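You operate a simulated robot arm through the tools that you are given. There is no shell and no other tool. Be economical: measure what you need, move in short steps, check, and stop when the job is done.

You are at the controls of a simulated two-armed robot. One attempt, no reset.

TASK
Screw the cap back on the grey-capped jar. Take the marked crucible from the furnace bench and leave it on the press bench. Put one of the tins from the blue table on the teal table. Fetch the seal box from the blue table and set it on the middle shelf of the hopper stand. Put the box marked "labels" from the blue table on the tiled bench and the box marked "clips" on top of the book there. Put the jug from the sink bench on top of the white paper pack on the grey table. Put the pan on the grey table. Any order will do. Set down upright: marked crucible, seal box, box, jug.
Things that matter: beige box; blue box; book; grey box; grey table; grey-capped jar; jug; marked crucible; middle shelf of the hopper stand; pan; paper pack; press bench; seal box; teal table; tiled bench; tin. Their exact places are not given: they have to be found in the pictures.

The check looks at the end state, three seconds after you hand in, the way a careful person would. Anything else that was tipped, shoved, dropped, spilled or broken makes it a failure. Lids that push on must go on centred and level and be pressed home; caps that screw on are set level and turned clockwise until they are tight.

THE ROBOT
Two 7-joint arms with fingered hands on one trunk, on a base that drives. Base frame: it is fixed to the floor where the robot stands at the start and does not move with it; the origin is under the middle of the robot, x ahead of it, y to its left, z up; the surface under the hand at the start is at about z = 0.78. Readings come in m, rad, newtons and seconds.
The left shoulder is at the start at [0.055, 0.158, 1.094], the right one opposite. With the tool pointing down near the work surface each hand reaches from about 0.42 to 0.84 m from the robot's upright axis, wherever it stands, measured 20 degrees to its own side. Places, roughly: beige box, blue box, grey box [3, -0.75, 0.75]; book (15x21x4 cm) [3.1, -0.2, 0.8]; grey table [0.7, -0.3, 0.8]; grey-capped jar [0.5, 0.25, 0.75]; jug [2, 2.25, 1]; marked crucible [-1.25, -1.75, 0.75]; middle shelf of the hopper stand [5.5, 2.4, 0.4]; pan (9x9x4 cm) [1.5, 2.2, 0.9]; paper pack [0.5, -1.25, 0.75]; press bench [-1.3, -6.1, 0.8]; seal box [3, 0.75, 0.75]; teal table [2.8, -3, 0.8]; tiled bench [-1.3, -0.2, 0.8]; tin [2.5, -0.5, 0.75]. Payload 4 kg a hand.
The tool frame of a hand sits at the grasp point between the pads (the TCP): z along the fingers, y along the line on which they close. The tips reach 0.03 m beyond it. Largest opening 0.104 m; the body of the gripper starts 0.035 m behind the TCP. The gripper is a hand of 4 fingers: y runs from the thumb to the fingers, the wrist lies at [-0.015, -0.104, -0.178] in the tool frame, and closing takes about 1.5 s.
Orientation is told as [roll, pitch, yaw] about the base's x, y, z axes, in that order, counted from this pose: with the fingers straight down and the wrist toward the robot, the tool's x, y and z point along [0, 1, 0], [1, 0, 0] and [0, 0, -1] of the base frame.

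THE INTERFACE
- The arms move only by the tool send_rows. It takes "left_rows", "right_rows" or both (then of equal length, played together; a hand with none holds still); each is a list of rows, each a list of 2 entries, a list of its own where there are three numbers: the shift along the base's x, y, z in m, then the turn, a rotation vector about the base's x, y, z in rad. In form: [[[x, y, z], [wx, wy, wz]], ...]. A call has 1 to 8 rows; each row shifts and turns the commanded pose from where the row before left it. "left_grip" and "right_grip" are, for a hand that has rows, the finger opening in m, from 0 to 0.104, set as the call begins (left out, the last holds). A row lasts 0.2 s, in which the tool goes at most 0.05 m and 0.15 rad; a call with a longer step from one row to the next is refused whole, and so is a gripper value outside its range. Where a pose cannot be reached the arm comes as near as it can. A force on the tool above 40 N (or 10 N above the force at the start of the call, whichever is more), or a blocked arm, ends the call early, and 0.2 s more pass. Each finger travels about 0.045 m/s and halts on what it meets, pressing with about 23 N; the grip force reading is that of the motor and also rises with nothing between the fingers. The clock runs only during rows and for 0.2 s after the last one: add rows that do not move to give the fingers time. It gives the time, the measured TCP pose, the force on the tool (base axes), the opening and the grip force at its end, in the units of the frame above (readings bear some noise), with the torque about the TCP (base axes, N m) and any sound that the robot's microphone picked up.
- Cameras (640 x 400 px; columns grow to the right, rows downward): "scene" is now at [0.1292, 0.0354, 1.2808]; the picture's right is [0.38, -0.92, -0.01], its down [-0.49, -0.20, -0.85] and it looks along [0.78, 0.33, -0.53] (base axes); focal length 280 px, centre (320, 200). "left" rides on the left gripper at [-0.061, -0.092, -0.13] in its tool frame; the picture's right is [-0.81, -0.27, 0.52], its down [0.53, -0.71, 0.46] and it looks along [0.24, 0.64, 0.72] (tool axes); focal length 275 px, centre (320, 200). "right" rides on the right gripper at [0.061, -0.092, -0.13] in its tool frame; the picture's right is [-0.81, 0.28, -0.52], its down [-0.53, -0.71, 0.45] and it looks along [-0.24, 0.64, 0.72] (tool axes); focal length 275 px, centre (320, 200).
- capture(camera): a new picture of that camera. It takes no simulated time.
- lift_body(by): slides the trunk up (or, below 0, down) by that many m; the arms and the scene camera ride with it, the base frame stays. It gives what a move gives, with no picture.
- drive_base(legs): drives the robot by 1 to 6 legs, each [ahead, turn to the left] in m and rad, along the robot's own axes; the way and the turn of a leg run together, so that a leg with both is an arc; at most 1.5 m and 3.142 rad a leg. The arms and the cameras ride along, it lands a little off, and it stops where it bumps. It gives what a move gives.
- set_grasp(shape, hand): the hand has 4 fingers and takes this shape, open, in about a second: jaw (thumb against the fingers, like two jaws); tri (thumb and two fingers); tip (a fingertip pinch); poke (one finger out to press); point (the index stretched); flat (the hand flat); cup (the hand cupped); fist (a fist). The gripper value then closes the fingers along that shape, each until it touches; the sizes above hold for jaw. It gives what a move gives, with no picture.
- pan_tilt(pan, tilt): turns the head with the scene camera to pan (to the left, within 1.396 rad either way) and tilt (down, from -0.506 to 1.204), counted from straight ahead of the robot. It gives what a move gives.
- probe_pixels(camera, pixels): there is no depth. For up to 12 entries [column, row, z] of the newest picture of that camera ("zoom" is the newest enlarged one), the place [x, y] in the base frame at which the ray of that pixel passes the height z, good to about 0.002 m, but the place of the scene camera against the robot may be out by one fixed shift of up to 0.012 m in any direction. It takes no simulated time.
- zoom(camera, box): a new picture of the part [left, top, right, bottom] of that camera's present view, enlarged. It takes no simulated time.
- close_job(): hands the job in; it is judged then, once.

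Keep the steps short. Do not move on a guess: measure, check each grasp and each placing, and mend mistakes. In all there are 145 turns and 198 pictures (those below and enlarged ones count). Leave the grippers open and the arms clear of the work at the hand-in unless told otherwise, and finish with a single line.

The tools are called by a JSON object that holds its "op" and its "data". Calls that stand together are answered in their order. send_rows: Moves the arms, as the interface text tells. Its arguments: {"type":"object","properties":{"left_rows":{"type":"array"},"left_grip":{"type":"number"},"right_rows":{"type":"array"},"right_grip":{"type":"number"}},"required":[]} The other tools are called the same way: lift_body (by) slides the trunk up or down; set_grasp (shape, hand) gives the hand a shape; drive_base (legs) drives the base; pan_tilt (pan, tilt) turns the head that bears the scene camera; capture (camera) takes a picture; probe_pixels (camera, pixels) gives the place at which the rays of pixels pass given heights; zoom (camera, box) takes an enlarged picture of a part of a camera's view; close_job () hands the job in.

At the start:

```text
clock: 0.0
left_eef_pos: [0.3892, 0.5195, 1.115]
left_tool_rot: [0.0, 0.001, -0.002]
left_force: [-0.1, 0.3, 0.1]
left_wrist_torque: [-0.01, 0.01, -0.01]
left_width: 0.1038
left_grasp_force: 0.0
left_shape: jaw
right_eef_pos: [0.4524, 0.0305, 1.1076]
right_tool_rot: [0.0, 0.0, -0.002]
right_force: [0.0, -0.5, -0.7]
right_wrist_torque: [0.02, 0.0, -0.01]
right_width: 0.1036
right_grasp_force: 0.0
right_shape: jaw
trunk travel left (down, up): [-0.3, 0.207]
robot x, y, heading: [-0.002, 0.0037, 0.0]
head pan, tilt: [0.393, 0.55]
```

scene: 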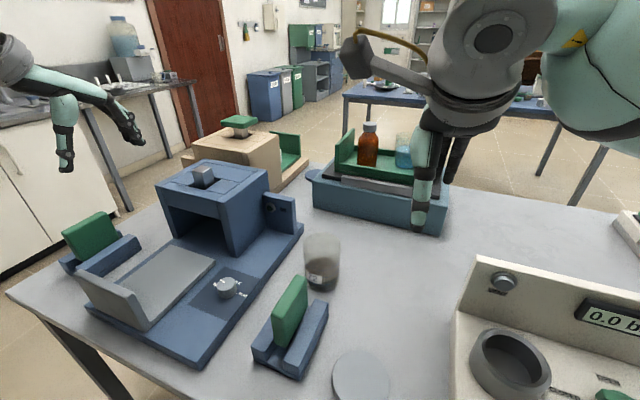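
right: 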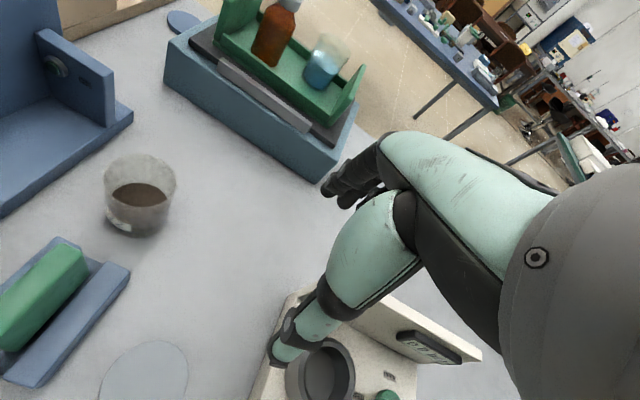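
left: 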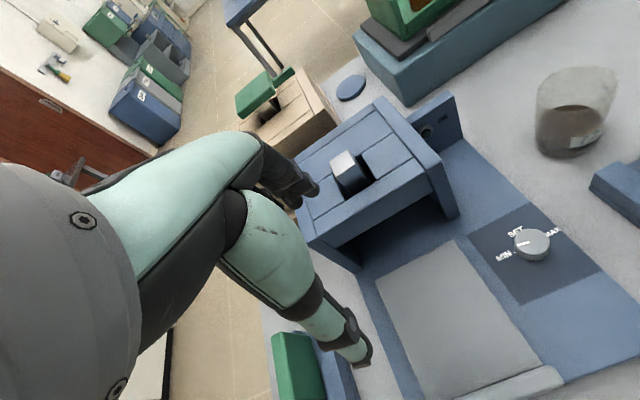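

The picture shows a jar near (322,262) and a grey disc near (360,375). I'll enlarge that area and then survey with the head.

{"op": "zoom", "data": {"camera": "scene", "box": [240, 200, 440, 400]}}

{"op": "pan_tilt", "data": {"pan": -0.5, "tilt": 0.55}}

{"op": "capture", "data": {"camera": "scene"}}

{"op": "pan_tilt", "data": {"pan": -1.3, "tilt": 0.35}}

{"op": "capture", "data": {"camera": "scene"}}

{"op": "pan_tilt", "data": {"pan": 1.3, "tilt": 0.35}}

{"op": "capture", "data": {"camera": "scene"}}

{"op": "pan_tilt", "data": {"pan": 0.0, "tilt": 1.0}}

{"op": "capture", "data": {"camera": "scene"}}

```text
2.00 times, centred on (340, 300) of scene
```

zoom: 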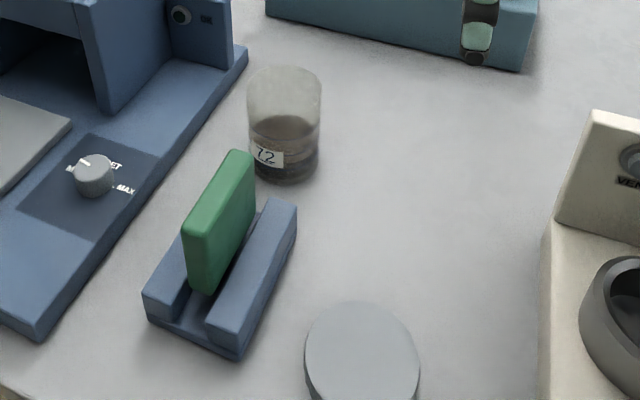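

```text
clock: 1.2
left_eef_pos: [0.3769, 0.5194, 1.1203]
left_tool_rot: [0.0, -0.011, 0.001]
left_force: [0.2, 0.4, -0.7]
left_wrist_torque: [-0.02, 0.02, 0.01]
left_width: 0.1041
left_grasp_force: 0.1
left_shape: jaw
right_eef_pos: [0.4388, 0.0304, 1.1149]
right_tool_rot: [-0.002, -0.013, 0.0]
right_force: [-0.3, -0.3, -1.0]
right_wrist_torque: [0.01, -0.01, 0.0]
right_width: 0.1039
right_grasp_force: 0.1
right_shape: jaw
trunk travel left (down, up): [-0.3, 0.207]
robot x, y, heading: [-0.001, 0.0018, 0.003]
head pan, tilt: [-0.499, 0.55]
```

```text
193 pictures are left
```

scene: 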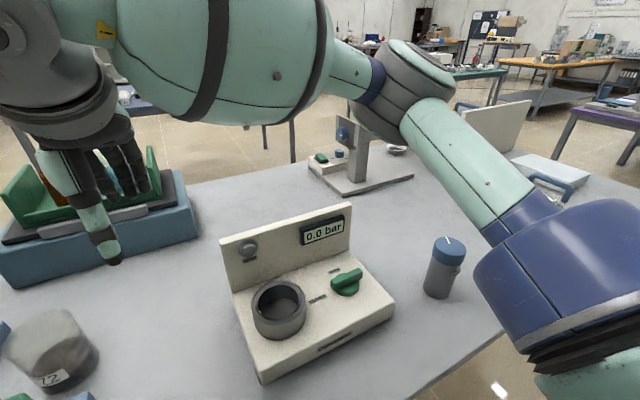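

```text
clock: 2.3
left_eef_pos: [0.3766, 0.5207, 1.1208]
left_tool_rot: [0.001, -0.01, 0.001]
left_force: [-0.1, -0.4, -0.7]
left_wrist_torque: [0.0, -0.03, 0.01]
left_width: 0.104
left_grasp_force: 0.1
left_shape: jaw
right_eef_pos: [0.4394, 0.0299, 1.1137]
right_tool_rot: [-0.002, -0.012, 0.0]
right_force: [-0.3, -0.2, 0.3]
right_wrist_torque: [-0.03, -0.03, 0.0]
right_width: 0.1039
right_grasp_force: 0.1
right_shape: jaw
trunk travel left (down, up): [-0.3, 0.207]
robot x, y, heading: [-0.0021, -0.0025, -0.001]
head pan, tilt: [-1.3, 0.351]
```

```text
192 pictures are left
```

scene: 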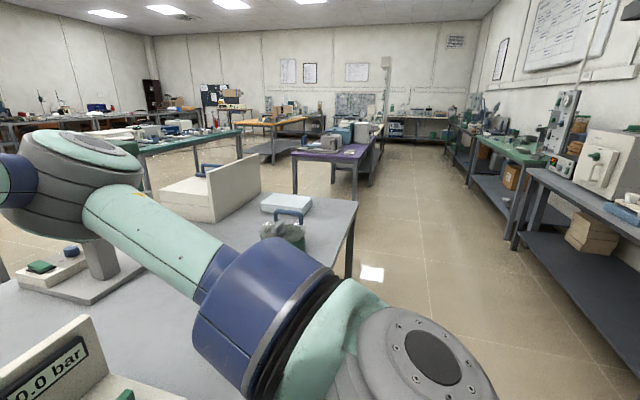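

```text
clock: 4.7
left_eef_pos: [0.3765, 0.52, 1.1192]
left_tool_rot: [-0.001, -0.011, 0.002]
left_force: [-0.5, 0.5, -0.4]
left_wrist_torque: [0.0, 0.02, 0.0]
left_width: 0.1037
left_grasp_force: 0.0
left_shape: jaw
right_eef_pos: [0.4388, 0.0289, 1.1132]
right_tool_rot: [-0.001, -0.009, 0.0]
right_force: [-0.6, 0.8, 0.6]
right_wrist_torque: [0.02, 0.02, -0.01]
right_width: 0.1039
right_grasp_force: 0.0
right_shape: jaw
trunk travel left (down, up): [-0.3, 0.207]
robot x, y, heading: [-0.0012, -0.0012, 0.003]
head pan, tilt: [1.3, 0.351]
```

```text
191 pictures are left
```

scene: 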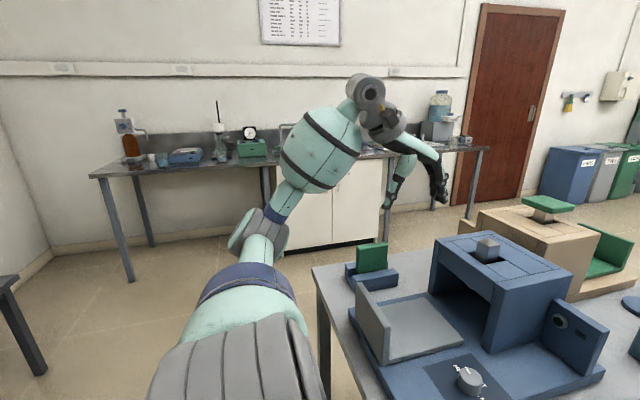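

```text
clock: 6.1
left_eef_pos: [0.376, 0.5208, 1.1208]
left_tool_rot: [0.0, -0.011, 0.003]
left_force: [0.3, -0.7, 0.3]
left_wrist_torque: [0.02, 0.01, 0.0]
left_width: 0.1041
left_grasp_force: 0.0
left_shape: jaw
right_eef_pos: [0.4383, 0.0292, 1.1143]
right_tool_rot: [0.001, -0.013, 0.0]
right_force: [0.4, -0.2, 0.3]
right_wrist_torque: [0.0, 0.04, -0.04]
right_width: 0.1042
right_grasp_force: 0.0
right_shape: jaw
trunk travel left (down, up): [-0.3, 0.207]
robot x, y, heading: [-0.0011, 0.0011, -0.004]
head pan, tilt: [0.0, 1.0]
```

```text
190 pictures are left
```

scene: 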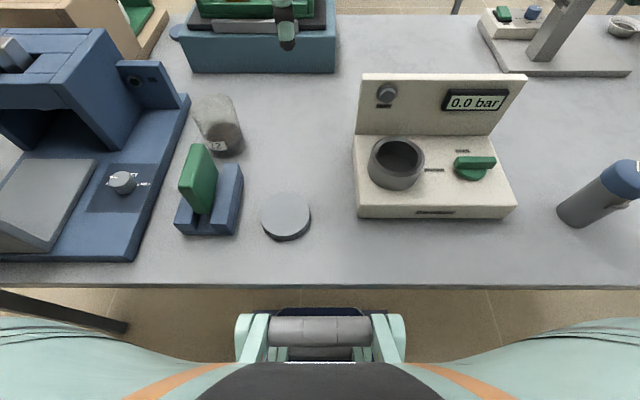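

Jar at about (218,125) and cap at (286,215) in this picture. I'll measure them.

{"op": "zoom", "data": {"camera": "scene", "box": [160, 70, 340, 260]}}

{"op": "probe_pixels", "data": {"camera": "scene", "pixels": [[286, 215, 0.78], [286, 212, 0.8], [261, 212, 0.8], [311, 212, 0.8], [286, 194, 0.8], [286, 231, 0.8], [286, 241, 0.78], [226, 157, 0.78], [212, 110, 0.87], [191, 108, 0.87], [236, 108, 0.87], [200, 20, 0.78]]}}

```text
2.11 times, centred on (250, 165) of scene
```

zoom: 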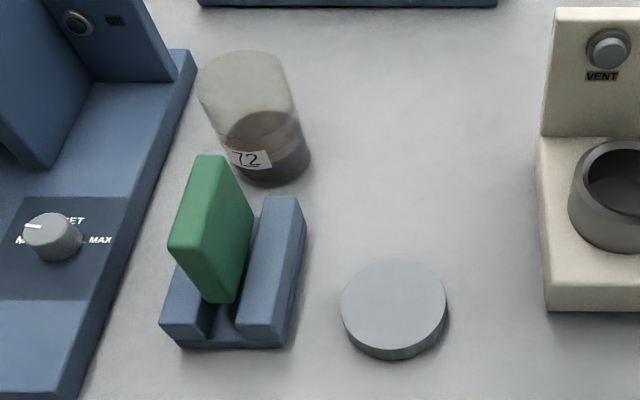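

```text
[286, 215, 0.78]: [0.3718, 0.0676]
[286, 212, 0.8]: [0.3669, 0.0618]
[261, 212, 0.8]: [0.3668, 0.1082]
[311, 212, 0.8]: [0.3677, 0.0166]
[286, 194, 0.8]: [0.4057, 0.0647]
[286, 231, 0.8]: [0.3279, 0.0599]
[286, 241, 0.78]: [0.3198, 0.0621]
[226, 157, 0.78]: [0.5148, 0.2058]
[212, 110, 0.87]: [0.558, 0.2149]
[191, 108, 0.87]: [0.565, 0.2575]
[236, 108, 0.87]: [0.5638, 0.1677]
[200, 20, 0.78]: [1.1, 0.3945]
```

Cap ~0.09 m across, too near the robot (0.37 m). I'll back off 0.15 m and look with all cameras.

{"op": "drive_base", "data": {"legs": [[-0.15, 0]]}}

{"op": "pan_tilt", "data": {"pan": 0.15, "tilt": 0.85}}

{"op": "capture", "data": {"camera": "scene"}}

{"op": "capture", "data": {"camera": "right"}}

{"op": "capture", "data": {"camera": "left"}}

```text
clock: 7.5
left_eef_pos: [0.23, 0.5199, 1.1193]
left_tool_rot: [0.001, -0.007, 0.001]
left_force: [-0.1, 0.4, -1.0]
left_wrist_torque: [0.04, 0.01, -0.03]
left_width: 0.1038
left_grasp_force: 0.1
left_shape: jaw
right_eef_pos: [0.2914, 0.031, 1.1114]
right_tool_rot: [-0.001, -0.006, -0.003]
right_force: [-0.1, -0.9, -0.1]
right_wrist_torque: [0.04, 0.01, -0.02]
right_width: 0.1039
right_grasp_force: 0.0
right_shape: jaw
trunk travel left (down, up): [-0.3, 0.207]
robot x, y, heading: [-0.1497, 0.002, 0.0]
head pan, tilt: [0.0, 1.0]
```

```text
clock: 8.2
left_eef_pos: [0.211, 0.5207, 1.1256]
left_tool_rot: [0.0, -0.025, 0.003]
left_force: [0.0, -0.3, -0.1]
left_wrist_torque: [0.01, 0.02, 0.02]
left_width: 0.1041
left_grasp_force: 0.1
left_shape: jaw
right_eef_pos: [0.272, 0.0301, 1.1184]
right_tool_rot: [-0.003, -0.025, -0.002]
right_force: [-0.2, 0.3, 0.6]
right_wrist_torque: [0.04, 0.0, -0.01]
right_width: 0.1039
right_grasp_force: 0.0
right_shape: jaw
trunk travel left (down, up): [-0.3, 0.207]
robot x, y, heading: [-0.1534, 0.0051, -0.003]
head pan, tilt: [0.15, 0.85]
```

```text
188 pictures are left
```

scene: 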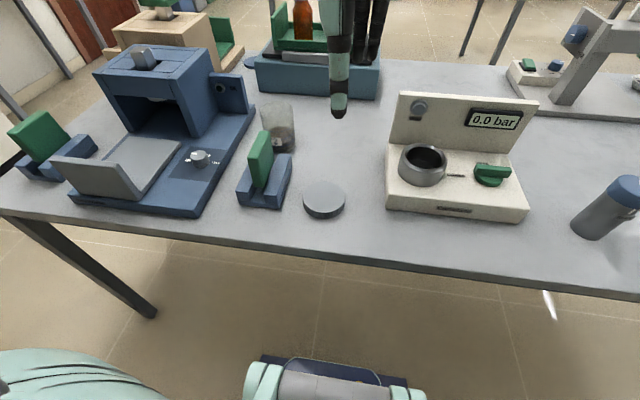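

```text
187 pictures are left
```

right: 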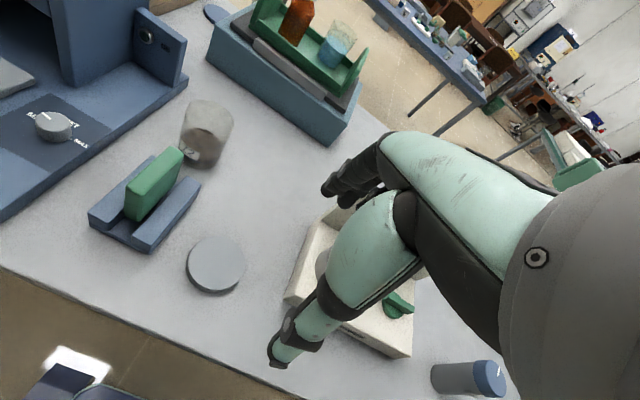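

```text
186 pictures are left
```

left: 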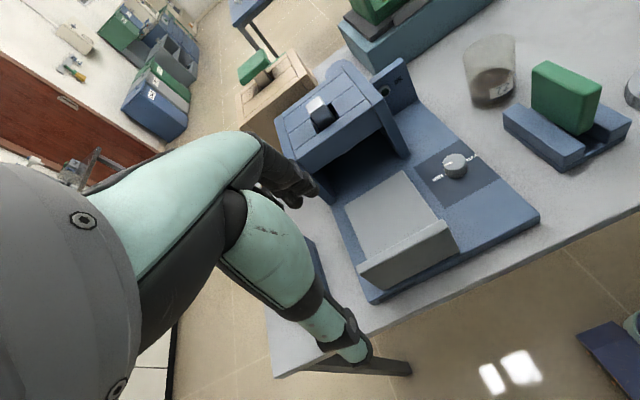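

Both cap and jar are visible in two cameras. I'll enlarge them to triangulate.

{"op": "zoom", "data": {"camera": "right", "box": [150, 80, 270, 300]}}

{"op": "probe_pixels", "data": {"camera": "right", "pixels": [[216, 263, 0.78], [216, 263, 0.8], [187, 258, 0.8], [245, 258, 0.8], [216, 236, 0.8], [216, 291, 0.8], [204, 152, 0.78], [204, 155, 0.8], [210, 113, 0.86], [210, 113, 0.88], [184, 103, 0.88], [234, 113, 0.88]]}}

{"op": "zoom", "data": {"camera": "scene", "box": [230, 80, 360, 230]}}

{"op": "probe_pixels", "data": {"camera": "scene", "pixels": [[324, 198, 0.78], [324, 198, 0.8], [303, 197, 0.8], [346, 197, 0.8], [324, 181, 0.8], [324, 213, 0.8], [282, 145, 0.78], [276, 108, 0.86], [276, 108, 0.88], [260, 107, 0.88], [294, 107, 0.88]]}}

```text
1.82 times, centred on (210, 190) of right
```

zoom: 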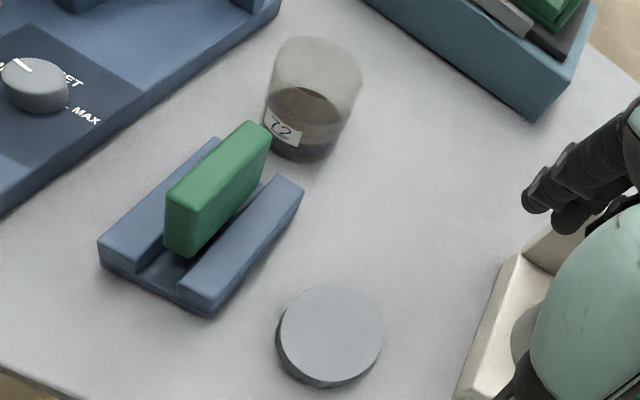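

```text
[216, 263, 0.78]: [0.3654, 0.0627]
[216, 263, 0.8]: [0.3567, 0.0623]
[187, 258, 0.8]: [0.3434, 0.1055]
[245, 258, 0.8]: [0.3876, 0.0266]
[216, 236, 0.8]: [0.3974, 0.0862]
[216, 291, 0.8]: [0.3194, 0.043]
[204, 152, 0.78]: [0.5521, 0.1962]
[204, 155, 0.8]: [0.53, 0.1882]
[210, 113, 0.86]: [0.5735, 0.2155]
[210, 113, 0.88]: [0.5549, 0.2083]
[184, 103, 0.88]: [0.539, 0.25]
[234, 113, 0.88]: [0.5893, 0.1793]
```

```text
2.67 times, centred on (295, 155) of scene
```

zoom: 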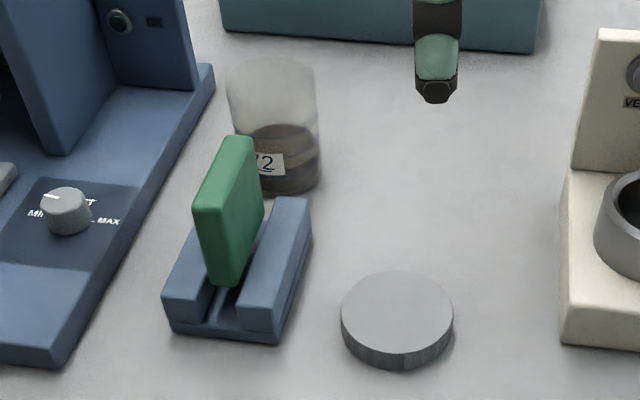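

```text
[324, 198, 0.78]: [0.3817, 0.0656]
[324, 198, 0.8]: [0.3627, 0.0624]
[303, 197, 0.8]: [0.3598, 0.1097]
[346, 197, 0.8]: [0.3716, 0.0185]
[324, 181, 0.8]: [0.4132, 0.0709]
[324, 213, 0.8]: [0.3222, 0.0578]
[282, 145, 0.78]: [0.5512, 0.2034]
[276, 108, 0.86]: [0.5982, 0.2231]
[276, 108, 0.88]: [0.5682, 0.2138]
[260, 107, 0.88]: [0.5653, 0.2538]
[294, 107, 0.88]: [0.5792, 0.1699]
```

Cap centre about (0.36, 0.062), top near z 0.80; jar about (0.56, 0.21). I'll move the right hand out to the right and bring the left hand toward above the cap.

{"op": "send_rows", "data": {"left_rows": [[[0.015, -0.045, 0], [0, 0, 0]], [[0.015, -0.045, 0], [0, 0, 0]], [[0.015, -0.045, 0], [0, 0, 0]], [[0.015, -0.045, 0], [0, 0, 0]], [[0.015, -0.045, 0], [0, 0, 0]], [[0.015, -0.045, 0], [0, 0, 0]], [[0.015, -0.045, 0], [0, 0, 0]], [[0.015, -0.045, 0], [0, 0, 0]]], "right_rows": [[[0, -0.047, 0], [0, 0, 0]], [[0, -0.047, 0], [0, 0, 0]], [[0, -0.047, 0], [0, 0, 0]], [[0, -0.047, 0], [0, 0, 0]], [[0, -0.047, 0], [0, 0, 0]], [[0, -0.047, 0], [0, 0, 0]], [[0, -0.047, 0], [0, 0, 0]], [[0, -0.047, 0], [0, 0, 0]]], "left_grip": 0.104}}

```text
clock: 10.1
left_eef_pos: [0.3315, 0.1547, 1.1224]
left_tool_rot: [0.001, -0.021, 0.002]
left_force: [-0.8, 0.5, -0.8]
left_wrist_torque: [0.03, -0.02, -0.02]
left_width: 0.1039
left_grasp_force: 0.1
left_shape: jaw
right_eef_pos: [0.2742, -0.3494, 1.1158]
right_tool_rot: [0.0, -0.021, 0.0]
right_force: [0.1, 0.2, -0.1]
right_wrist_torque: [0.0, -0.02, 0.0]
right_width: 0.1039
right_grasp_force: 0.0
right_shape: jaw
trunk travel left (down, up): [-0.3, 0.207]
robot x, y, heading: [-0.1533, -0.0023, 0.001]
head pan, tilt: [0.15, 0.85]
```

Now over the cap and down to z≈0.93, then look with the left camera.

{"op": "send_rows", "data": {"left_rows": [[[0.007, -0.023, -0.01], [0, 0.02, 0]], [[0.007, -0.023, -0.01], [0, 0, 0]], [[0.007, -0.023, -0.04], [0, 0, 0]], [[0.0075, -0.024, -0.045], [0, 0, 0]], [[0, 0, -0.045], [0, 0, 0]], [[0, 0, -0.04], [0, 0, 0]], [[0, 0, 0], [0, 0, 0]]]}}

{"op": "capture", "data": {"camera": "left"}}

{"op": "capture", "data": {"camera": "scene"}}

```text
refused: row 4 steps farther than a row can; nothing moved
```

```text
183 pictures are left
```

left: 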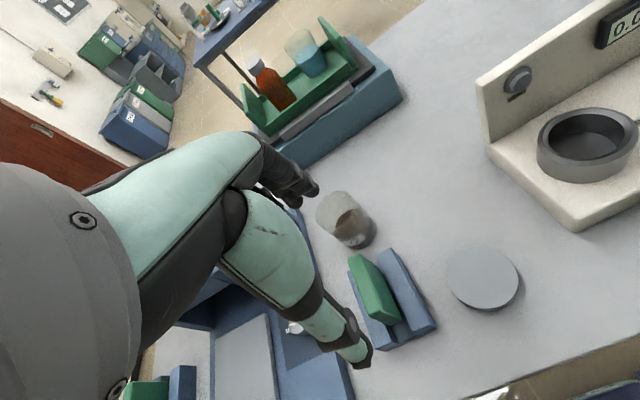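

```text
182 pictures are left
```

scene: 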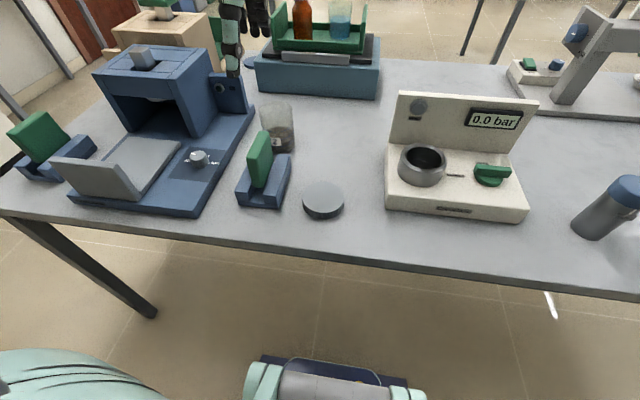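

Useful view anyway; measure cap (482,278) and jar from it, then do the move with shorter steps.

{"op": "zoom", "data": {"camera": "left", "box": [300, 170, 540, 340]}}

{"op": "probe_pixels", "data": {"camera": "left", "pixels": [[482, 278, 0.78], [482, 278, 0.8], [446, 275, 0.8], [519, 280, 0.8], [480, 247, 0.8], [484, 309, 0.8], [336, 210, 0.87], [336, 210, 0.89], [357, 240, 0.78]]}}

{"op": "send_rows", "data": {"left_rows": [[[0.007, -0.023, -0.01], [0, 0.02, 0]], [[0.007, -0.023, -0.01], [0, 0, 0]], [[0.007, -0.023, -0.035], [0, 0, 0]], [[0.0075, -0.024, -0.035], [0, 0, 0]], [[0, 0, -0.045], [0, 0, 0]], [[0, 0, -0.045], [0, 0, 0]], [[0, 0, 0], [0, 0, 0]]]}}

{"op": "capture", "data": {"camera": "left"}}

{"op": "capture", "data": {"camera": "scene"}}

```text
2.35 times, centred on (420, 255) of left
```

zoom: 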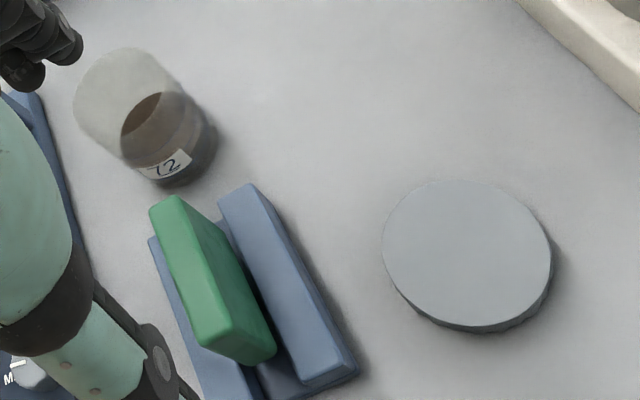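

```text
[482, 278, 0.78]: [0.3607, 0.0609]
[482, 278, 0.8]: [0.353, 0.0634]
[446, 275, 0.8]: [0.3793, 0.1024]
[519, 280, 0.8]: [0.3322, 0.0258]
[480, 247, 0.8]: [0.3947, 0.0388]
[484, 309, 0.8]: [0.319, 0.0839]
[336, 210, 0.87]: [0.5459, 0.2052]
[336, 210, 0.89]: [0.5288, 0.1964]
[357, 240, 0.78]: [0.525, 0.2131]
```

```text
clock: 11.7
left_eef_pos: [0.355, 0.0798, 0.9628]
left_tool_rot: [0.001, -0.004, 0.001]
left_force: [-0.6, -0.2, -0.1]
left_wrist_torque: [-0.02, -0.02, 0.01]
left_width: 0.1038
left_grasp_force: 0.1
left_shape: jaw
left hand out of reach, approached as far as the arm can: row 4
right_eef_pos: [0.2729, -0.3469, 1.1164]
right_tool_rot: [-0.001, -0.023, 0.0]
right_force: [-0.9, -0.4, 0.0]
right_wrist_torque: [0.0, 0.02, -0.01]
right_width: 0.1038
right_grasp_force: 0.0
right_shape: jaw
trunk travel left (down, up): [-0.3, 0.207]
robot x, y, heading: [-0.1527, -0.0005, -0.003]
head pan, tilt: [0.15, 0.85]
```

```text
180 pictures are left
```

left: 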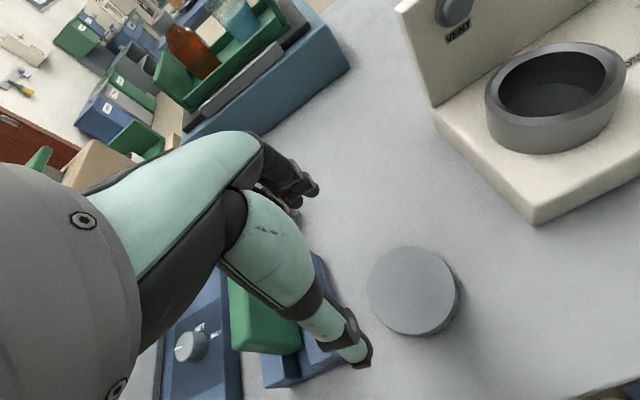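

```text
179 pictures are left
```

scene: 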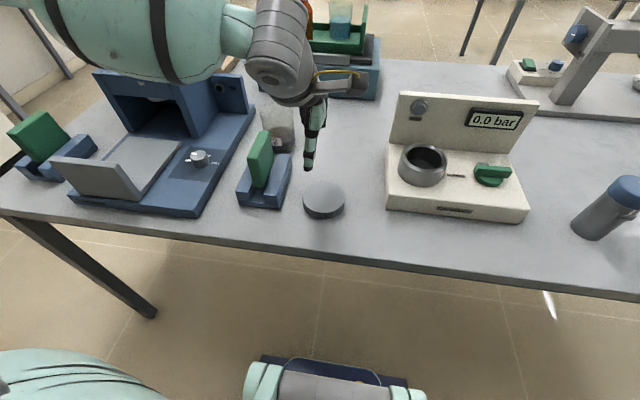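

The left arm can't quite come so far inward. I'll raise it and turn the robot 0.25 rad to the right, so cap and jar lie on the left arm's side.

{"op": "send_rows", "data": {"left_rows": [[[0, 0, 0.04], [0, 0, 0]], [[0, 0, 0.04], [0, 0, 0]], [[0, 0, 0.04], [0, 0, 0]], [[0, 0, 0.04], [0, 0, 0]]]}}

{"op": "drive_base", "data": {"legs": [[0, -0.25]]}}

{"op": "pan_tilt", "data": {"pan": 0.35, "tilt": 0.85}}

```text
clock: 12.7
left_eef_pos: [0.3569, 0.0837, 1.1222]
left_tool_rot: [-0.002, 0.0, 0.001]
left_force: [-0.7, -0.6, 1.2]
left_wrist_torque: [-0.01, -0.01, 0.01]
left_width: 0.104
left_grasp_force: 0.2
left_shape: jaw
left hand out of reach, approached as far as the arm can: row 4
right_eef_pos: [0.2734, -0.3471, 1.1166]
right_tool_rot: [-0.002, -0.022, -0.001]
right_force: [-0.5, 0.7, 0.7]
right_wrist_torque: [-0.02, -0.02, -0.01]
right_width: 0.1041
right_grasp_force: 0.0
right_shape: jaw
trunk travel left (down, up): [-0.3, 0.207]
robot x, y, heading: [-0.1529, 0.0011, 0.005]
head pan, tilt: [0.15, 0.85]
```

```text
clock: 14.0
left_eef_pos: [0.3614, -0.0468, 1.1224]
left_tool_rot: [0.0, -0.003, -0.254]
left_force: [-0.7, 0.7, -0.4]
left_wrist_torque: [-0.01, -0.01, 0.02]
left_width: 0.1039
left_grasp_force: 0.1
left_shape: jaw
right_eef_pos: [0.172, -0.4417, 1.1163]
right_tool_rot: [-0.003, -0.024, -0.254]
right_force: [0.0, -0.1, -0.6]
right_wrist_torque: [0.03, -0.02, 0.03]
right_width: 0.1041
right_grasp_force: 0.1
right_shape: jaw
trunk travel left (down, up): [-0.3, 0.207]
robot x, y, heading: [-0.1536, 0.0015, -0.258]
head pan, tilt: [0.15, 0.85]
```

```text
clock: 14.8
left_eef_pos: [0.3482, -0.0425, 1.1285]
left_tool_rot: [0.002, -0.016, -0.255]
left_force: [-0.1, 0.0, 1.0]
left_wrist_torque: [0.02, -0.02, -0.01]
left_width: 0.104
left_grasp_force: 0.0
left_shape: jaw
right_eef_pos: [0.1576, -0.4406, 1.1213]
right_tool_rot: [-0.003, -0.036, -0.255]
right_force: [-0.6, -0.1, -1.0]
right_wrist_torque: [0.01, -0.03, -0.01]
right_width: 0.1038
right_grasp_force: 0.0
right_shape: jaw
trunk travel left (down, up): [-0.3, 0.207]
robot x, y, heading: [-0.1483, -0.001, -0.254]
head pan, tilt: [0.351, 0.85]
```

Now bring the left hand over (0.356, 0.063) and down to z 0.93.

{"op": "send_rows", "data": {"left_rows": [[[0.002, 0.03, -0.005], [0, 0.016, 0]], [[0.002, 0.03, -0.03], [0, 0, 0]], [[0.002, 0.03, -0.03], [0, 0, 0]], [[0.002, 0.015, -0.045], [0, 0, 0]], [[0, 0, -0.045], [0, 0, 0]], [[0, 0, -0.045], [0, 0, 0]], [[0, 0, 0], [0, 0, 0]]]}}

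{"op": "capture", "data": {"camera": "left"}}

{"op": "capture", "data": {"camera": "scene"}}

```text
clock: 16.4
left_eef_pos: [0.3533, 0.0608, 0.9271]
left_tool_rot: [-0.003, 0.001, -0.253]
left_force: [0.1, -0.3, -0.4]
left_wrist_torque: [0.0, -0.02, 0.01]
left_width: 0.1039
left_grasp_force: 0.1
left_shape: jaw
right_eef_pos: [0.1608, -0.4384, 1.1224]
right_tool_rot: [-0.002, -0.034, -0.255]
right_force: [-0.5, -0.5, 0.7]
right_wrist_torque: [0.0, 0.02, 0.03]
right_width: 0.1039
right_grasp_force: 0.1
right_shape: jaw
trunk travel left (down, up): [-0.3, 0.207]
robot x, y, heading: [-0.1536, 0.0016, -0.25]
head pan, tilt: [0.351, 0.85]
```

```text
178 pictures are left
```

left: 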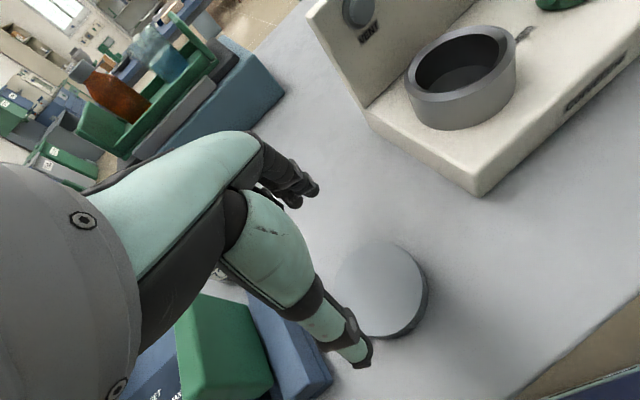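

```text
177 pictures are left
```

scene: 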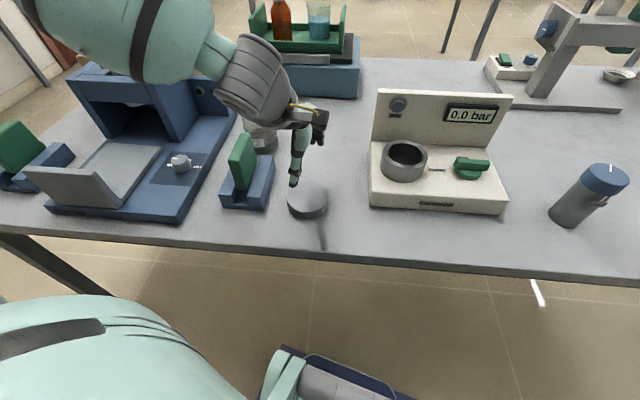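

TCP axis lands at pixel (383,291), the cap centre is (383,288): aligned. I'll descend to z≈0.815.

{"op": "send_rows", "data": {"left_rows": [[[0.001, 0.001, -0.035], [0, 0, 0]], [[0, 0, -0.03], [0, 0, 0]], [[0, 0, -0.025], [0, 0, 0]], [[0, 0, -0.012], [0, 0, 0]], [[0, 0, -0.01], [0, 0, 0]], [[0, 0, 0], [0, 0, 0]]]}}

{"op": "capture", "data": {"camera": "left"}}

{"op": "zoom", "data": {"camera": "scene", "box": [220, 80, 400, 230]}}

```text
clock: 17.8
left_eef_pos: [0.3582, 0.0632, 0.8153]
left_tool_rot: [-0.002, -0.001, -0.254]
left_force: [-1.1, 1.1, 0.3]
left_wrist_torque: [0.0, -0.01, -0.02]
left_width: 0.1039
left_grasp_force: 0.0
left_shape: jaw
right_eef_pos: [0.1601, -0.4395, 1.1211]
right_tool_rot: [-0.002, -0.035, -0.253]
right_force: [0.3, 0.7, 0.3]
right_wrist_torque: [-0.01, 0.0, -0.03]
right_width: 0.1041
right_grasp_force: 0.0
right_shape: jaw
trunk travel left (down, up): [-0.3, 0.207]
robot x, y, heading: [-0.1517, 0.0003, -0.25]
head pan, tilt: [0.351, 0.85]
```

```text
176 pictures are left
```

left: 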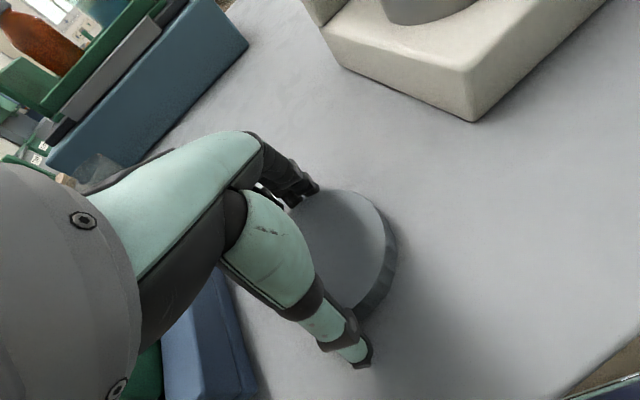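

```text
2.67 times, centred on (310, 155) of scene
```

zoom: 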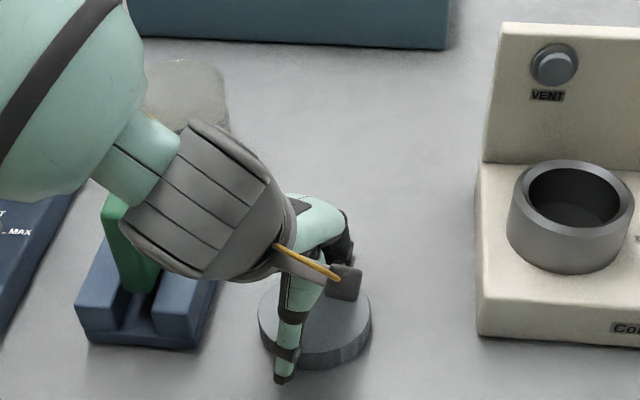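

Thumb and fingers straddle the cap. Lower 3 mm and close.

{"op": "send_rows", "data": {"left_rows": [[[0, 0, -0.003], [0, 0, 0]], [[0, 0, 0], [0, 0, 0]]]}}

{"op": "send_rows", "data": {"left_rows": [[[0, 0, 0], [0, 0, 0]], [[0, 0, 0], [0, 0, 0]], [[0, 0, 0], [0, 0, 0]], [[0, 0, 0], [0, 0, 0]], [[0, 0, 0], [0, 0, 0]], [[0, 0, 0], [0, 0, 0]]], "left_grip": 0.06}}

{"op": "send_rows", "data": {"left_rows": [[[0, 0, 0.03], [0, 0, 0]], [[0, 0, 0.04], [0, 0, 0]], [[0, 0, 0.04], [0, 0, 0]], [[0, 0, 0.03], [0, 0, 0]], [[0, 0, 0], [0, 0, 0]]]}}

{"op": "capture", "data": {"camera": "left"}}

{"op": "capture", "data": {"camera": "scene"}}

```text
clock: 18.4
left_eef_pos: [0.3582, 0.0629, 0.8116]
left_tool_rot: [-0.005, 0.002, -0.254]
left_force: [0.1, 0.9, 0.2]
left_wrist_torque: [-0.02, -0.03, -0.05]
left_width: 0.1041
left_grasp_force: 0.0
left_shape: jaw
right_eef_pos: [0.1591, -0.4394, 1.1221]
right_tool_rot: [-0.002, -0.037, -0.257]
right_force: [0.1, -0.3, 0.0]
right_wrist_torque: [0.01, -0.03, 0.02]
right_width: 0.1039
right_grasp_force: 0.1
right_shape: jaw
trunk travel left (down, up): [-0.3, 0.207]
robot x, y, heading: [-0.1516, 0.003, -0.255]
head pan, tilt: [0.351, 0.85]
```

```text
clock: 19.8
left_eef_pos: [0.3574, 0.0636, 0.8114]
left_tool_rot: [-0.003, -0.001, -0.254]
left_force: [-0.5, 0.0, -0.1]
left_wrist_torque: [0.01, -0.02, 0.01]
left_width: 0.0862
left_grasp_force: 23.1
left_shape: jaw
right_eef_pos: [0.1599, -0.4394, 1.1211]
right_tool_rot: [-0.002, -0.035, -0.255]
right_force: [0.4, 0.0, -0.3]
right_wrist_torque: [0.01, 0.0, 0.01]
right_width: 0.1041
right_grasp_force: 0.0
right_shape: jaw
trunk travel left (down, up): [-0.3, 0.207]
robot x, y, heading: [-0.1498, 0.0014, -0.251]
head pan, tilt: [0.351, 0.85]
```

```text
clock: 21.0
left_eef_pos: [0.3529, 0.0598, 0.9528]
left_tool_rot: [-0.003, 0.001, -0.253]
left_force: [0.3, -0.5, 0.2]
left_wrist_torque: [0.02, 0.04, -0.01]
left_width: 0.0864
left_grasp_force: 23.1
left_shape: jaw
right_eef_pos: [0.1605, -0.4386, 1.1211]
right_tool_rot: [0.0, -0.035, -0.255]
right_force: [-0.5, 0.5, 0.5]
right_wrist_torque: [-0.02, 0.01, -0.02]
right_width: 0.1039
right_grasp_force: 0.1
right_shape: jaw
trunk travel left (down, up): [-0.3, 0.207]
robot x, y, heading: [-0.1513, 0.0016, -0.257]
head pan, tilt: [0.351, 0.85]
```

```text
174 pictures are left
```

left: 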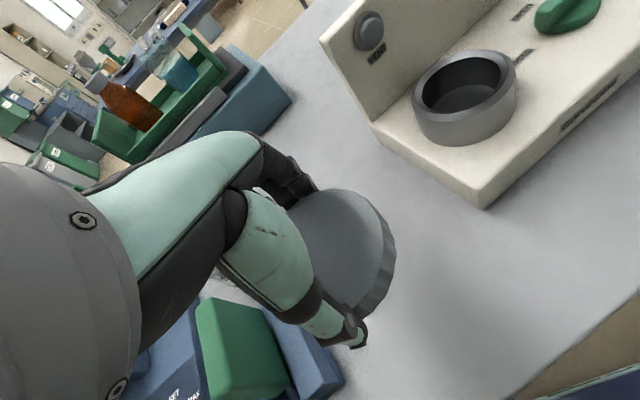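

```text
173 pictures are left
```

scene: 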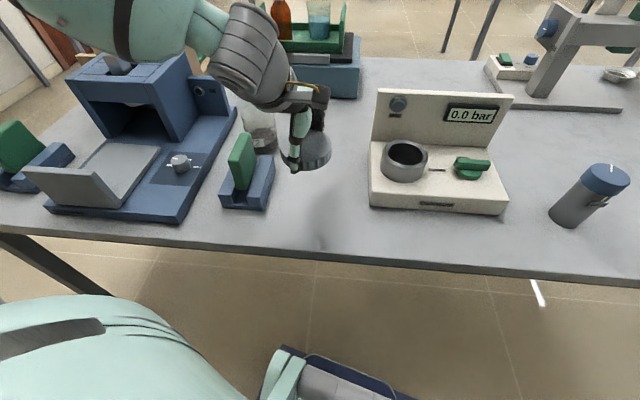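

Cap is held (0.086 m). I'll carry it up and over the jar at z≈1.13 and look down at the jar rim.

{"op": "send_rows", "data": {"left_rows": [[[0, 0, 0.045], [0, 0, 0]], [[0.02, 0.015, 0.04], [0, 0, 0]], [[0.025, 0.02, 0.035], [0, 0, 0]], [[0.03, 0.025, 0.025], [0, 0, 0]], [[0.03, 0.025, 0.02], [0, 0, 0]], [[0.03, 0.025, 0.01], [0, 0, 0]], [[0.03, 0.025, 0], [0, 0, 0]], [[0.03, 0.017, 0], [0, 0, 0]]]}}

{"op": "capture", "data": {"camera": "left"}}

{"op": "capture", "data": {"camera": "scene"}}

```text
clock: 22.8
left_eef_pos: [0.5546, 0.2163, 1.1289]
left_tool_rot: [-0.003, 0.003, -0.254]
left_force: [-0.1, 0.3, -0.2]
left_wrist_torque: [-0.01, 0.02, -0.01]
left_width: 0.0862
left_grasp_force: 22.9
left_shape: jaw
right_eef_pos: [0.1613, -0.4405, 1.1213]
right_tool_rot: [-0.003, -0.033, -0.254]
right_force: [0.2, -0.3, -0.1]
right_wrist_torque: [-0.01, -0.02, 0.01]
right_width: 0.1041
right_grasp_force: 0.0
right_shape: jaw
trunk travel left (down, up): [-0.3, 0.207]
robot x, y, heading: [-0.1505, -0.0029, -0.251]
head pan, tilt: [0.351, 0.85]
```

```text
172 pictures are left
```

left: 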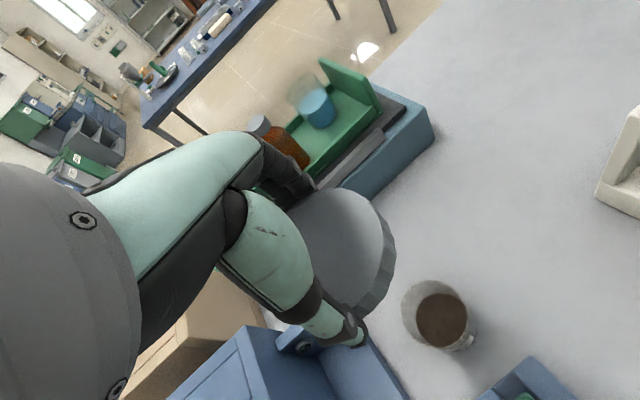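

```text
171 pictures are left
```

scene: 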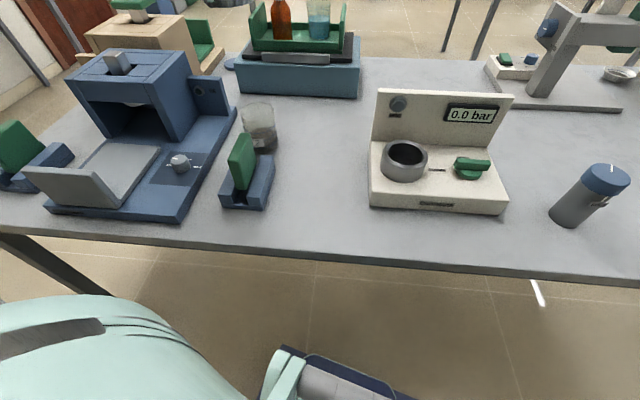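

{"op": "zoom", "data": {"camera": "left", "box": [370, 255, 510, 375]}}

{"op": "zoom", "data": {"camera": "scene", "box": [200, 80, 320, 200]}}

```text
3.33 times, centred on (440, 315) of left
```

zoom: 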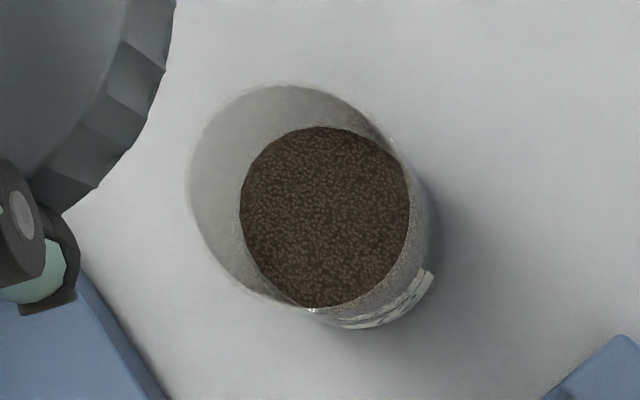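

```text
3.33 times, centred on (260, 140) of scene
```

zoom: 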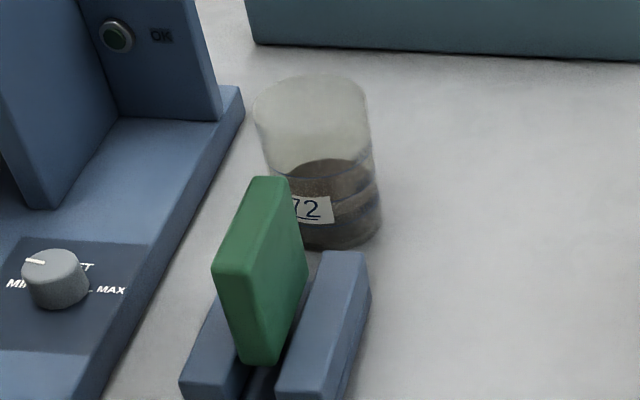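

{"op": "probe_pixels", "data": {"camera": "left", "pixels": [[433.4, 313.8, 0.84], [433.4, 313.8, 0.86], [433.4, 313.8, 0.88], [433.4, 313.8, 0.9], [400.4, 310, 0.88], [466, 318, 0.88], [431, 279.6, 0.88], [437, 347.4, 0.88]]}}

{"op": "probe_pixels", "data": {"camera": "scene", "pixels": [[257, 112.4, 0.84], [257, 112.4, 0.86], [257, 112.4, 0.88], [257, 112.4, 0.9], [239.6, 112, 0.88], [274, 112, 0.88], [266, 155, 0.78], [248, 137, 0.78], [278, 145, 0.78]]}}

```text
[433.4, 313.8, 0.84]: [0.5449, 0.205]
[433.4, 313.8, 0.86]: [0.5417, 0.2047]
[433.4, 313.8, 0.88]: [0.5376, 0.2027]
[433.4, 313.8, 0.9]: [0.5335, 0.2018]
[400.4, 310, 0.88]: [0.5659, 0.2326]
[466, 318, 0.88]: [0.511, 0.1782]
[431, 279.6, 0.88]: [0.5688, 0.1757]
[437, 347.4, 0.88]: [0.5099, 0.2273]
```

```text
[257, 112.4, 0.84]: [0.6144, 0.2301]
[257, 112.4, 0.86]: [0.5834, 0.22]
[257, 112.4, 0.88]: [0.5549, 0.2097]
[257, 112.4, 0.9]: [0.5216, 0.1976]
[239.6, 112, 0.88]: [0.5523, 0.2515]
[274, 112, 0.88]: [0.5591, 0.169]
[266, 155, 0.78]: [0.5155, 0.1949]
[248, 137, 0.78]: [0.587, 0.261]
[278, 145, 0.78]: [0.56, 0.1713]
```

Rim centre ≈ (0.5365, 0.2025), rim z ≈ 0.885. Move above it, and pre-turn the hand counter-clockwise 0.6 rad. Also probe the blue panel's corner for clearance.

{"op": "probe_pixels", "data": {"camera": "scene", "pixels": [[230, 116, 0.8], [237, 106, 0.8], [226, 76, 0.9], [226, 76, 0.95]]}}

{"op": "send_rows", "data": {"left_rows": [[[-0.006, -0.004, -0.03], [0, 0, 0.15]], [[-0.006, -0.005, -0.03], [0, 0, 0.15]], [[-0.006, -0.005, -0.04], [0, 0, 0.15]], [[0, 0, -0.04], [0, 0, 0.15]], [[0, 0, 0], [0, 0, 0]], [[0, 0, 0], [0, 0, 0]]]}}

{"op": "capture", "data": {"camera": "left"}}

{"op": "zoom", "data": {"camera": "scene", "box": [180, 40, 340, 180]}}

```text
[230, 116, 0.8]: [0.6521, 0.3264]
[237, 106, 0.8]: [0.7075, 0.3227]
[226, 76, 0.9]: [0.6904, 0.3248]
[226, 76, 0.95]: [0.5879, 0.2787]
```

```text
clock: 24.2
left_eef_pos: [0.539, 0.1969, 0.9877]
left_tool_rot: [-0.003, 0.0, 0.348]
left_force: [-0.2, -0.8, 0.2]
left_wrist_torque: [-0.01, 0.01, 0.03]
left_width: 0.0861
left_grasp_force: 22.9
left_shape: jaw
right_eef_pos: [0.159, -0.439, 1.1226]
right_tool_rot: [-0.001, -0.034, -0.255]
right_force: [0.3, -0.7, -0.4]
right_wrist_torque: [0.01, -0.02, 0.01]
right_width: 0.1039
right_grasp_force: 0.0
right_shape: jaw
trunk travel left (down, up): [-0.3, 0.207]
robot x, y, heading: [-0.151, -0.0013, -0.258]
head pan, tilt: [0.351, 0.85]
```

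```text
168 pictures are left
```

left: 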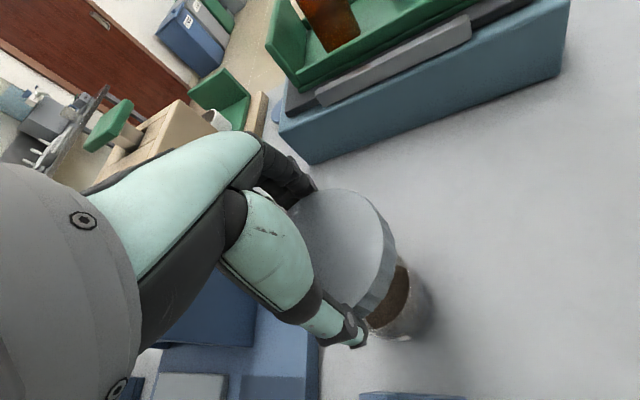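

```text
2.86 times, centred on (260, 110) of scene
```

zoom: 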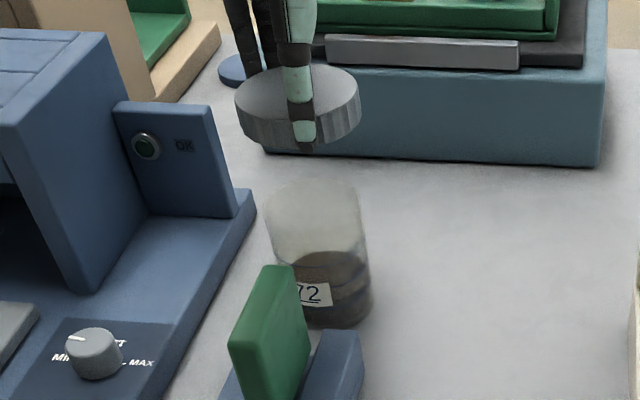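

Clear of the panel. Correct (−2.5, +5.5 mm) and descend to z≈0.925, checking the view.

{"op": "send_rows", "data": {"left_rows": [[[-0.0025, 0.0055, -0.02], [0, 0, 0]], [[0, 0, -0.02], [0, 0, 0]], [[0, 0, -0.02], [0, 0, 0]], [[0, 0, 0], [0, 0, 0]]]}}

{"op": "capture", "data": {"camera": "left"}}

{"op": "zoom", "data": {"camera": "scene", "box": [200, 60, 320, 180]}}

```text
clock: 25.2
left_eef_pos: [0.5348, 0.2043, 0.9276]
left_tool_rot: [-0.005, 0.001, 0.345]
left_force: [0.0, 0.1, 0.5]
left_wrist_torque: [0.02, -0.02, 0.02]
left_width: 0.0862
left_grasp_force: 22.8
left_shape: jaw
right_eef_pos: [0.1586, -0.4383, 1.1218]
right_tool_rot: [-0.001, -0.036, -0.253]
right_force: [0.3, -0.2, -0.3]
right_wrist_torque: [0.0, 0.02, 0.02]
right_width: 0.1042
right_grasp_force: 0.1
right_shape: jaw
trunk travel left (down, up): [-0.3, 0.207]
robot x, y, heading: [-0.1528, 0.0033, -0.253]
head pan, tilt: [0.351, 0.85]
```

```text
166 pictures are left
```

left: 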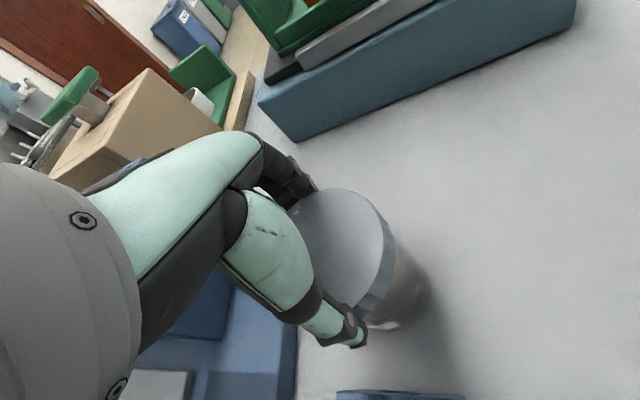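

```text
3.33 times, centred on (260, 120) of scene
```

zoom: 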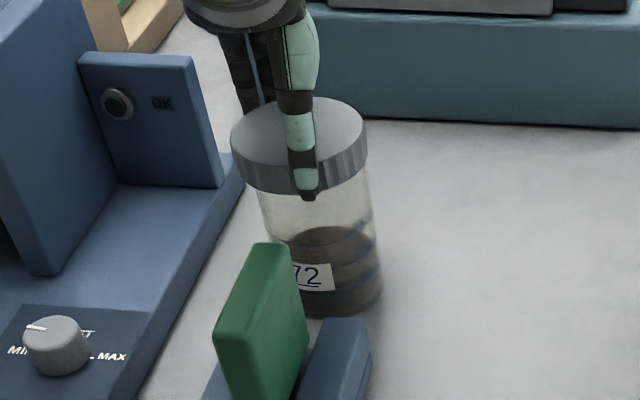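

Alignment looks good (about 2 mm left). Nudge −1.5 mm in y and lower gently until contact.

{"op": "send_rows", "data": {"left_rows": [[[0.0008, -0.0015, -0.005], [0, 0, 0]], [[0, 0, -0.003], [0, 0, 0]], [[0, 0, 0], [0, 0, 0]]]}}

{"op": "send_rows", "data": {"left_rows": [[[0, 0, -0.003], [0, 0, 0]], [[0, 0, -0.002], [0, 0, 0]], [[0, 0, 0], [0, 0, 0]]]}}

{"op": "send_rows", "data": {"left_rows": [[[0, 0, -0.003], [0, 0, 0]], [[0, 0, -0.002], [0, 0, 0]], [[0, 0, 0], [0, 0, 0]]]}}

```text
clock: 26.0
left_eef_pos: [0.5335, 0.2048, 0.9203]
left_tool_rot: [-0.003, 0.001, 0.346]
left_force: [1.0, -0.1, -0.2]
left_wrist_torque: [-0.02, -0.03, 0.0]
left_width: 0.086
left_grasp_force: 23.7
left_shape: jaw
right_eef_pos: [0.1611, -0.439, 1.1222]
right_tool_rot: [-0.002, -0.033, -0.255]
right_force: [0.2, -0.7, 0.8]
right_wrist_torque: [-0.03, 0.0, -0.02]
right_width: 0.1038
right_grasp_force: 0.0
right_shape: jaw
trunk travel left (down, up): [-0.3, 0.207]
robot x, y, heading: [-0.1513, 0.0031, -0.257]
head pan, tilt: [0.351, 0.85]
```

```text
clock: 26.8
left_eef_pos: [0.5337, 0.204, 0.9175]
left_tool_rot: [-0.003, 0.003, 0.349]
left_force: [-0.8, -0.3, -1.1]
left_wrist_torque: [0.02, 0.03, -0.01]
left_width: 0.086
left_grasp_force: 23.2
left_shape: jaw
right_eef_pos: [0.1587, -0.4387, 1.121]
right_tool_rot: [0.0, -0.034, -0.253]
right_force: [0.2, -0.7, 1.2]
right_wrist_torque: [0.04, -0.05, -0.01]
right_width: 0.1041
right_grasp_force: 0.1
right_shape: jaw
trunk travel left (down, up): [-0.3, 0.207]
robot x, y, heading: [-0.1515, 0.0017, -0.251]
head pan, tilt: [0.351, 0.85]
```

```text
clock: 27.6
left_eef_pos: [0.5331, 0.2048, 0.9086]
left_tool_rot: [-0.002, 0.002, 0.348]
left_force: [-0.2, -0.4, -0.8]
left_wrist_torque: [-0.02, -0.06, 0.0]
left_width: 0.0856
left_grasp_force: 23.1
left_shape: jaw
right_eef_pos: [0.159, -0.44, 1.1219]
right_tool_rot: [-0.002, -0.035, -0.254]
right_force: [0.4, -0.3, 0.5]
right_wrist_torque: [0.0, -0.01, 0.01]
right_width: 0.1039
right_grasp_force: 0.0
right_shape: jaw
trunk travel left (down, up): [-0.3, 0.207]
robot x, y, heading: [-0.1533, -0.0008, -0.252]
head pan, tilt: [0.351, 0.85]
```

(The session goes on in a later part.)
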